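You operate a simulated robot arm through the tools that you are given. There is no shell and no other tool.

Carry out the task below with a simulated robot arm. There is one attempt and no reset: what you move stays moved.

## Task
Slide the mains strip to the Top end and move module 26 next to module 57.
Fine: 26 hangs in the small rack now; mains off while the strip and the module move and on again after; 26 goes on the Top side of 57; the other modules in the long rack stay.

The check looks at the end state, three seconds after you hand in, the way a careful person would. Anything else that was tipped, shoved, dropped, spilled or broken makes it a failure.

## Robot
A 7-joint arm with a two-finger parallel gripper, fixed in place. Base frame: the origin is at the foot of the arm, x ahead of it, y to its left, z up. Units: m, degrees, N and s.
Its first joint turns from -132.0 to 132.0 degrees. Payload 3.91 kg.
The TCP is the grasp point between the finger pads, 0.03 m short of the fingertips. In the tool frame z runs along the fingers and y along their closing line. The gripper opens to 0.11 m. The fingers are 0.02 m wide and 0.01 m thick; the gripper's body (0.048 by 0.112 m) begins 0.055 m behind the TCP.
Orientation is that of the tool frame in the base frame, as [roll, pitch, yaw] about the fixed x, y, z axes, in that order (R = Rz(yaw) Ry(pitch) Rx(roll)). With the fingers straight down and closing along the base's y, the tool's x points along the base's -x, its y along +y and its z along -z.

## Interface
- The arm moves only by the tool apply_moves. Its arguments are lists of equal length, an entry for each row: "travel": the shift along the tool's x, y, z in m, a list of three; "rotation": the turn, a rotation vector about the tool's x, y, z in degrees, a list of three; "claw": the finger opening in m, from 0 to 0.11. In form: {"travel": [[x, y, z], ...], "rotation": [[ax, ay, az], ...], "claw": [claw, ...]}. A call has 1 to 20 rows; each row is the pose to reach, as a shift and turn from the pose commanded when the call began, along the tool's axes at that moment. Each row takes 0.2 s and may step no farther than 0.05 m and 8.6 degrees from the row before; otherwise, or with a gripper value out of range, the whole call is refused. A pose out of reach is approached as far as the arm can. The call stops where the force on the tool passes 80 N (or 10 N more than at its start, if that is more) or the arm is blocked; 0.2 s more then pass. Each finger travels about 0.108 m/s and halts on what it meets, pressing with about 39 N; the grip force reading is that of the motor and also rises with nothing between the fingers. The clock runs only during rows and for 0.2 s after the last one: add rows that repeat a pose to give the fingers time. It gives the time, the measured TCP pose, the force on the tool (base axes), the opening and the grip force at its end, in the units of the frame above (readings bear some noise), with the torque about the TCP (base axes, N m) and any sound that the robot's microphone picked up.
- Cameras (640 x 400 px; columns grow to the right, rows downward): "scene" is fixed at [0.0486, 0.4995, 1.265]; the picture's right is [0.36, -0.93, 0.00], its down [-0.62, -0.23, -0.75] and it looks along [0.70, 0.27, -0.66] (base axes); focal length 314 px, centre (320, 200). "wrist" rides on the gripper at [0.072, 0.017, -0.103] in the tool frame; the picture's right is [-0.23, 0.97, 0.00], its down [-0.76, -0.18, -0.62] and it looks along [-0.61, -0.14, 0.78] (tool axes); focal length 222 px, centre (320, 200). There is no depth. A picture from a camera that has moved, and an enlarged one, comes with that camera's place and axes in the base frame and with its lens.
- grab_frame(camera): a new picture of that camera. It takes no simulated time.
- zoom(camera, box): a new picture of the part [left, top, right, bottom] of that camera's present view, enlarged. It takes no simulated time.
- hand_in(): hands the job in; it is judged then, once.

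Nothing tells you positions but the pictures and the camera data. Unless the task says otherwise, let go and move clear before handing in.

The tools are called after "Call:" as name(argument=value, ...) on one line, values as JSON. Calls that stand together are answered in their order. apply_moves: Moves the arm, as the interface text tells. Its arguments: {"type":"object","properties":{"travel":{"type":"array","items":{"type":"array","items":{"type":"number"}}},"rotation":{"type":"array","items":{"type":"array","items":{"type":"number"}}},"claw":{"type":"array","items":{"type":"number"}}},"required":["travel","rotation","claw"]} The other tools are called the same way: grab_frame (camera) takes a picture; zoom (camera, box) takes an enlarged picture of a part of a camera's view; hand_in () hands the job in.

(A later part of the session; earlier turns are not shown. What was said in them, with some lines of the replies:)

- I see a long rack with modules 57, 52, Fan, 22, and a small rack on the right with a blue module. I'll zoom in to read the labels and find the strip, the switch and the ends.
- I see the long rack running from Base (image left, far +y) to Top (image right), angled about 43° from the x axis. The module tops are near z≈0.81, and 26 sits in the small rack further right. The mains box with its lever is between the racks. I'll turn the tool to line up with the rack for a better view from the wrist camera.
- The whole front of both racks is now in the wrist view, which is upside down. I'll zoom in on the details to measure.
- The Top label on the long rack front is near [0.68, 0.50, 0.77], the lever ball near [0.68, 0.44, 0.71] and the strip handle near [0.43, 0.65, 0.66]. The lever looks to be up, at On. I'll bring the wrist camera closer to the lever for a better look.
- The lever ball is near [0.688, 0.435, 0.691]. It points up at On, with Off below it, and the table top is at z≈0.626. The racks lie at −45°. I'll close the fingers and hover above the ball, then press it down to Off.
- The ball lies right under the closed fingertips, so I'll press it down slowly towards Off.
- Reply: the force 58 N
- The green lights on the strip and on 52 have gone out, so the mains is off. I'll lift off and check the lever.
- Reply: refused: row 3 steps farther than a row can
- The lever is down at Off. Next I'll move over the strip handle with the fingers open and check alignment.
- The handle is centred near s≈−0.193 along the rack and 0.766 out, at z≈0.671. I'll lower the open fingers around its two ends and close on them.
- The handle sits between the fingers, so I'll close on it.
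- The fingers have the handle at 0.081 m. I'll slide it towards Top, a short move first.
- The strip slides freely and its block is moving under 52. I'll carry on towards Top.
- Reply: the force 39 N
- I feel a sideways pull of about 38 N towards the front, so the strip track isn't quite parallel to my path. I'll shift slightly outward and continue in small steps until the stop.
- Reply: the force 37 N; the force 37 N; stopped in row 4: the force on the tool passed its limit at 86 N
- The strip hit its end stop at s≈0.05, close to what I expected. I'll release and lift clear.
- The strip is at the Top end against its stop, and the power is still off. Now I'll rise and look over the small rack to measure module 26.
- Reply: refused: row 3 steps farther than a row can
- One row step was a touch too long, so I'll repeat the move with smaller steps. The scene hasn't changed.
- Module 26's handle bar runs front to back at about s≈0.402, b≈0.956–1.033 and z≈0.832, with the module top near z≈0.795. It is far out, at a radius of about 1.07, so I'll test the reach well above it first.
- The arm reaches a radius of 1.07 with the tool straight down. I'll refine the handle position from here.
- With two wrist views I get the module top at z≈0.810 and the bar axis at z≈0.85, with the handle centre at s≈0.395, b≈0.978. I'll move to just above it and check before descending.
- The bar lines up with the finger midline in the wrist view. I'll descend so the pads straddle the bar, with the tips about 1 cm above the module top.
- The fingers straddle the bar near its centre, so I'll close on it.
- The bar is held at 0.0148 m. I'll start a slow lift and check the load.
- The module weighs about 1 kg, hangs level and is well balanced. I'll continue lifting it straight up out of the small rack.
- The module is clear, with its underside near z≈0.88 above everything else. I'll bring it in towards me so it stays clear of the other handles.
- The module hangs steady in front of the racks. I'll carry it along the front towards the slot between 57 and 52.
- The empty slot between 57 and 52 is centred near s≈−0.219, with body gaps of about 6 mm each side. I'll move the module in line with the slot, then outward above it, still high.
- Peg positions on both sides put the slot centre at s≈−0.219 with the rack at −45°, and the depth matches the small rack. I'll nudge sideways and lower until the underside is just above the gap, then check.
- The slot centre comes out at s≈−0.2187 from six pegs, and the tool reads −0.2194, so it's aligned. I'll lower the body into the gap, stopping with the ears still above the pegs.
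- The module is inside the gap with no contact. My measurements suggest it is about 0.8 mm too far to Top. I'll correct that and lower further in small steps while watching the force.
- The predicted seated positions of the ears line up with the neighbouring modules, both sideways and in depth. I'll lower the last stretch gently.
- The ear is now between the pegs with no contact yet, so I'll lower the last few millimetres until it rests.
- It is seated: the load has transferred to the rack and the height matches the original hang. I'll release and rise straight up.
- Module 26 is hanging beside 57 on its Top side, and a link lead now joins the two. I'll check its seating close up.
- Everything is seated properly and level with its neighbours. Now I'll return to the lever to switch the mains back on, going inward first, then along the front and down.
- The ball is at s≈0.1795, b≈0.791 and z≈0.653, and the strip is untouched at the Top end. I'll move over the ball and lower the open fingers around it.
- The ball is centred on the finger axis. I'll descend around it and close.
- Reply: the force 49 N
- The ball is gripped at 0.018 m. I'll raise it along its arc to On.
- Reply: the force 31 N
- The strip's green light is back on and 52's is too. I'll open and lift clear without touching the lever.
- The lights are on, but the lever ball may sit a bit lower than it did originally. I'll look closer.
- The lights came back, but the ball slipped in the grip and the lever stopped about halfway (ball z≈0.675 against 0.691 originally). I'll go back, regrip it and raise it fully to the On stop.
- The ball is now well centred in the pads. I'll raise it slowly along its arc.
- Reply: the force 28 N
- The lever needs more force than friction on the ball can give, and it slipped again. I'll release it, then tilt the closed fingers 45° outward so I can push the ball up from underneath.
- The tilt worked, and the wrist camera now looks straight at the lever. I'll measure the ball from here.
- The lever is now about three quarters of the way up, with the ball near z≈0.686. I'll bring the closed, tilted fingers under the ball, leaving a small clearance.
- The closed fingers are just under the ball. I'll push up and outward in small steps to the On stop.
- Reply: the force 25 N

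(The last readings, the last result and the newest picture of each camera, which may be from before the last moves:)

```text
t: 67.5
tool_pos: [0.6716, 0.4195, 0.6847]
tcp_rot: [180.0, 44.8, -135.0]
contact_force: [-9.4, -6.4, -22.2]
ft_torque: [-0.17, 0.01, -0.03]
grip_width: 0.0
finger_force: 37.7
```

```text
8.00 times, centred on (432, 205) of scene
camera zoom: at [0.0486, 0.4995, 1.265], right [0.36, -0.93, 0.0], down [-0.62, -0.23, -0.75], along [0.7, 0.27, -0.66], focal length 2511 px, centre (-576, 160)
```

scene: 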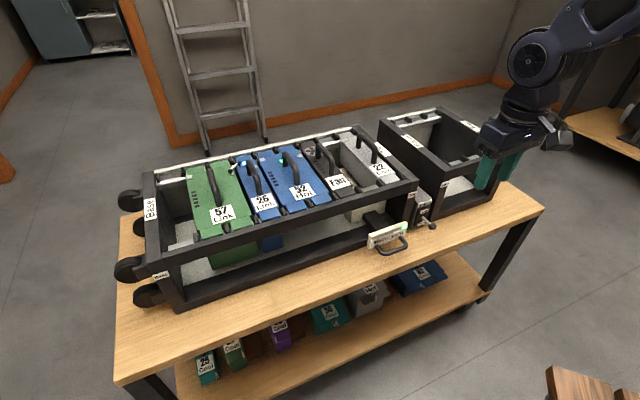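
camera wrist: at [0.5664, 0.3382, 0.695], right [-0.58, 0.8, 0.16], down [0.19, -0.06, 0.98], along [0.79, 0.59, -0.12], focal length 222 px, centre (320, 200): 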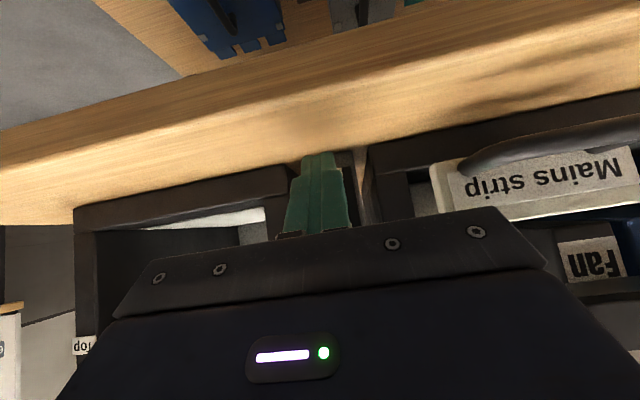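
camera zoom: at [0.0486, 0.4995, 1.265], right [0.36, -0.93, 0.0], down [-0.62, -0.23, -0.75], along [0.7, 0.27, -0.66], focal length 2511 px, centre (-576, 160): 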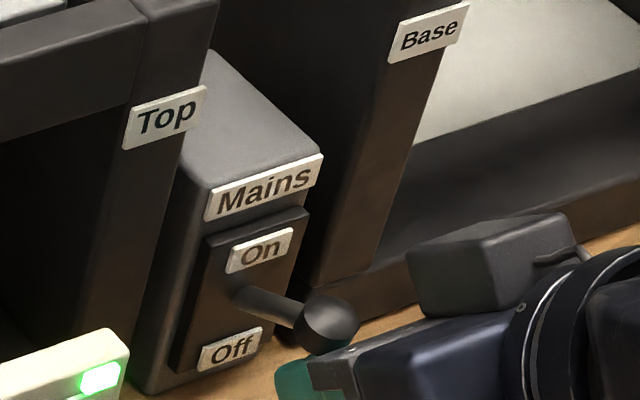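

The ball is back at its original On pixel position. I'll push a little more to check it is at the stop.

Call:
apply_moves(travel=[[-0.002, 0, -0.001], [-0.004, 0, -0.002]], rotation=[[0, 0, 0], [0, 0, 0]], claw=[0, 0])

Call:
zoom(camera="scene", box=[400, 180, 464, 230])

```text
t: 68.2
tool_pos: [0.6712, 0.4189, 0.6842]
tcp_rot: [-179.9, 44.3, -135.1]
contact_force: [-20.6, -26.2, -68.7]
ft_torque: [-0.42, 0.35, 0.02]
grip_width: 0.0001
finger_force: 37.5
```

```text
8.00 times, centred on (432, 205) of scene
camera zoom: at [0.0486, 0.4995, 1.265], right [0.36, -0.93, 0.0], down [-0.62, -0.23, -0.75], along [0.7, 0.27, -0.66], focal length 2511 px, centre (-576, 160)
```

zoom: 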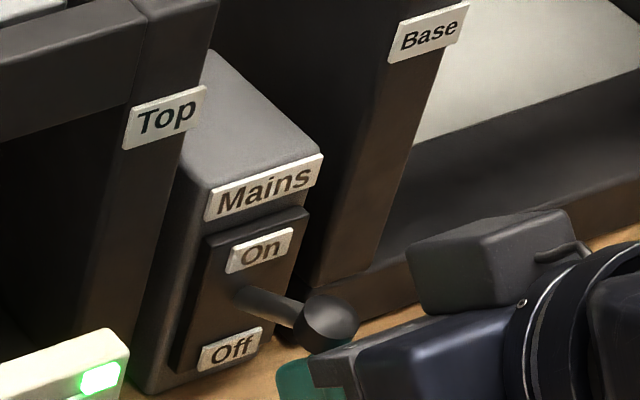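

The lever is firmly against the On stop. I'll back off the same way I came, then straighten the tool well clear.

Call:
apply_moves(travel=[[0.006, 0, 0], [0.013, 0, 0], [0.014, 0, -0.03], [0.014, 0, -0.07], [0.0, 0, -0.11], [-0.025, 0, -0.15], [-0.05, 0, -0.19]], rotation=[[0, 0, 0], [0, 0, 0], [0, 0, 0], [0, 0, 0], [0, 0, 0], [0, 0, 0], [0, 0, 0]], claw=[0, 0, 0, 0, 0, 0, 0])

Call:
grab_frame(camera="wrist")

Call:
zoom(camera="scene", box=[400, 180, 464, 230])

Call:
grab_frame(camera="scene")

```text
t: 69.8
tool_pos: [0.6044, 0.3519, 0.8622]
tcp_rot: [-179.9, 45.0, -135.1]
contact_force: [0.6, -0.2, 0.3]
ft_torque: [0.01, -0.01, 0.03]
grip_width: 0.0
finger_force: 37.4
```

```text
taken
camera wrist: at [0.5046, 0.2758, 0.8834], right [-0.58, 0.8, 0.16], down [0.19, -0.06, 0.98], along [0.79, 0.59, -0.12], focal length 222 px, centre (320, 200)
```

wrist: 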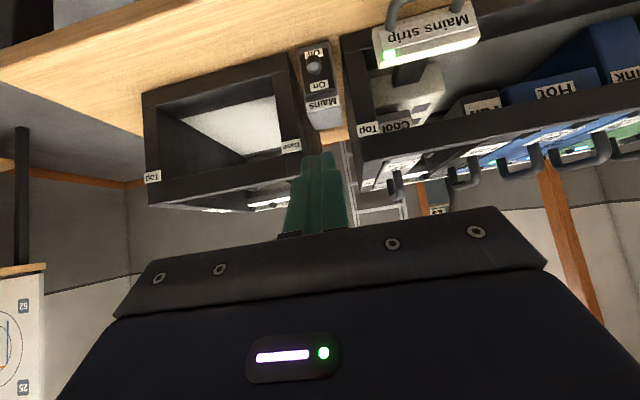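

```text
8.00 times, centred on (432, 205) of scene
camera zoom: at [0.0486, 0.4995, 1.265], right [0.36, -0.93, 0.0], down [-0.62, -0.23, -0.75], along [0.7, 0.27, -0.66], focal length 2511 px, centre (-576, 160)
```

zoom: 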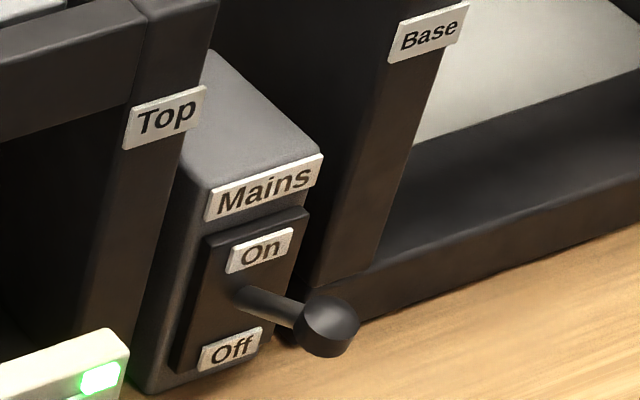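

```text
taken
```

scene: 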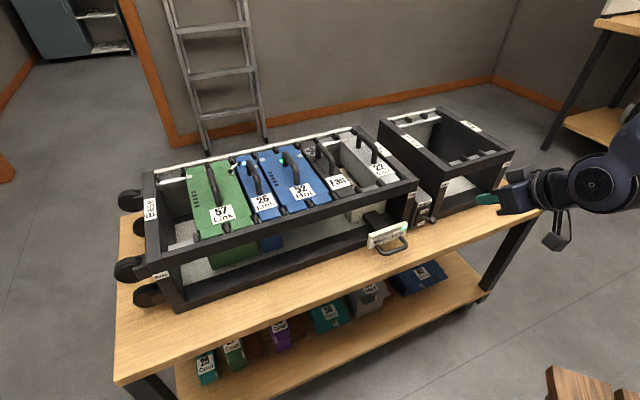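

The lever is fully at On, matching its starting position, and the lights are on. I'll do one last inspection of the rack, strip and modules, and straighten the tool away from the work.

Call:
apply_moves(travel=[[0, 0, -0.02], [0, 0, -0.04], [0, 0, -0.06], [0, 0, -0.08], [0, 0, -0.1], [0, 0, -0.1]], rotation=[[0, 7.5, 0], [0, 15, 0], [0, 22.5, 0], [0, 30, 0], [0, 37.5, 0], [0, 45, 0]], claw=[0.01, 0.02, 0.04, 0.05, 0.05, 0.05])

Call:
zoom(camera="scene", box=[110, 120, 330, 310])

Call:
zoom(camera="scene", box=[300, 100, 540, 280])

Call:
grab_frame(camera="wrist")

```text
t: 71.2
tool_pos: [0.552, 0.3014, 0.9315]
tcp_rot: [180.0, -0.1, -135.0]
contact_force: [-0.7, 0.0, 0.2]
ft_torque: [-0.02, 0.01, 0.02]
grip_width: 0.0502
finger_force: 0.0
```

```text
2.11 times, centred on (220, 215) of scene
camera zoom: at [0.0486, 0.4995, 1.265], right [0.36, -0.93, 0.0], down [-0.62, -0.23, -0.75], along [0.7, 0.27, -0.66], focal length 661 px, centre (530, 168)
```

zoom: 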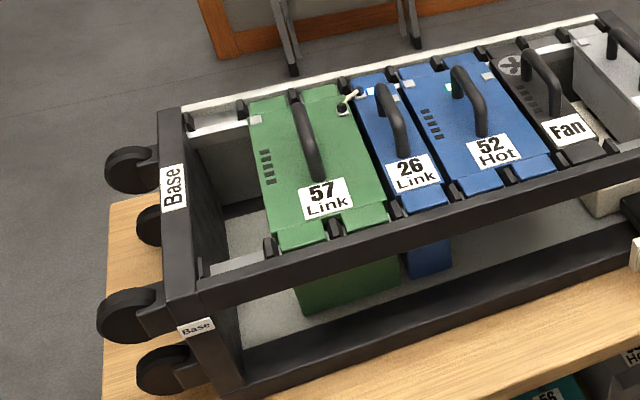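

```text
2.22 times, centred on (420, 190) of scene
camera zoom: at [0.0486, 0.4995, 1.265], right [0.36, -0.93, 0.0], down [-0.62, -0.23, -0.75], along [0.7, 0.27, -0.66], focal length 698 px, centre (98, 222)
```

zoom: 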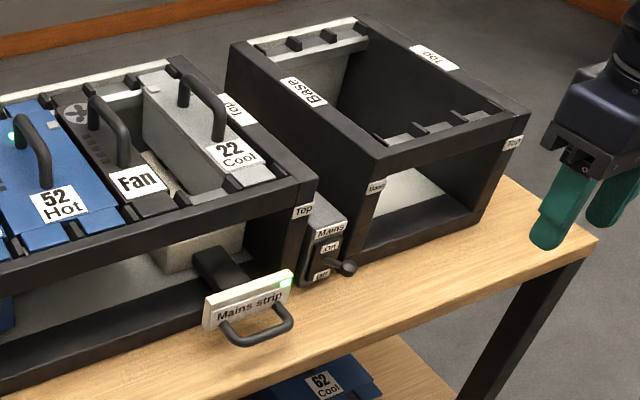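

```text
taken
camera wrist: at [0.4909, 0.2622, 1.0353], right [-0.53, 0.85, 0.0], down [0.66, 0.41, 0.62], along [0.53, 0.33, -0.78], focal length 222 px, centre (320, 200)
```

wrist: 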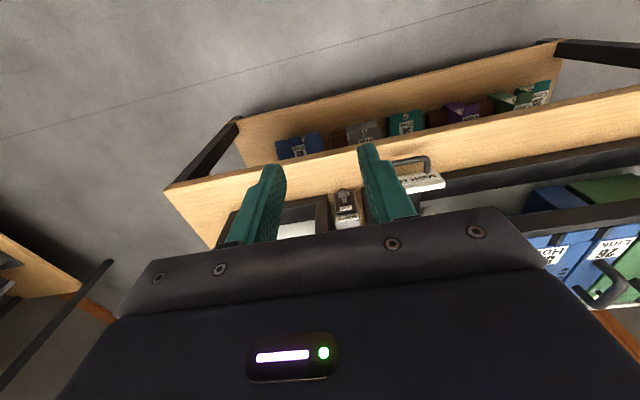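

Call:
zoom(camera="scene", box=[210, 140, 306, 200])

Call:
zoom(camera="scene", box=[350, 190, 446, 260])

```text
6.67 times, centred on (258, 170) of scene
camera zoom: at [0.0486, 0.4995, 1.265], right [0.36, -0.93, 0.0], down [-0.62, -0.23, -0.75], along [0.7, 0.27, -0.66], focal length 2092 px, centre (733, 400)
```

zoom: 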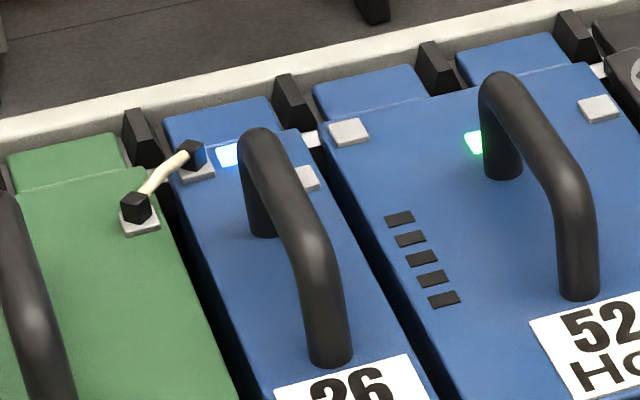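

```text
5.71 times, centred on (398, 225) of scene
camera zoom: at [0.0486, 0.4995, 1.265], right [0.36, -0.93, 0.0], down [-0.62, -0.23, -0.75], along [0.7, 0.27, -0.66], focal length 1794 px, centre (-126, 57)
```

zoom: 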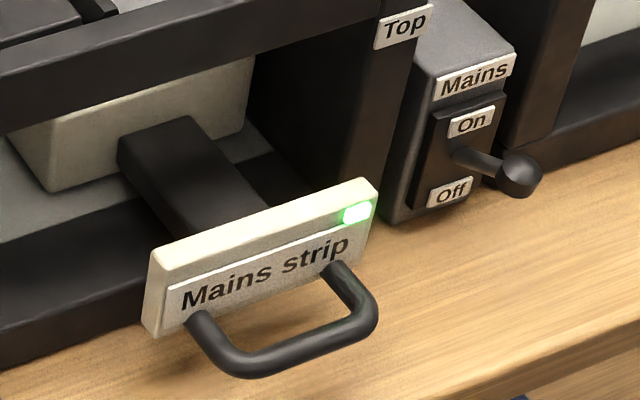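

Module 26 hangs on the Top side of 57 with the link lead joined and its light on. The strip is at the Top end with its light green, the lever is fully On, the other modules look unmoved and the arm is clear, so I'm handing in.

Call:
hand_in()

```text
The job is handed in.
```

The mains strip is at the Top end, and module 26 now hangs directly on the Top side of 57. I've handed the job in; no result came back.

- **Mains:** it was off before the strip or module 26 moved, and is back on now. The lever slipped partway on the first two tries at switching back on, so I pushed it up from below. It now sits against its On stop, and the strip's green light is on.
- **Mains strip:** it slid until it hit a firm stop. A gap of about 8 mm shows between its block and the Top wall. I took the stop as the end of its travel.
- **Module 26:** it sits level with its neighbours. A link lead now joins it to 57, and its light is on.
- **Everything else:** modules 57, 52, Fan and 22 look unmoved in the final pictures. Nothing was tipped or dropped, and the arm is clear.
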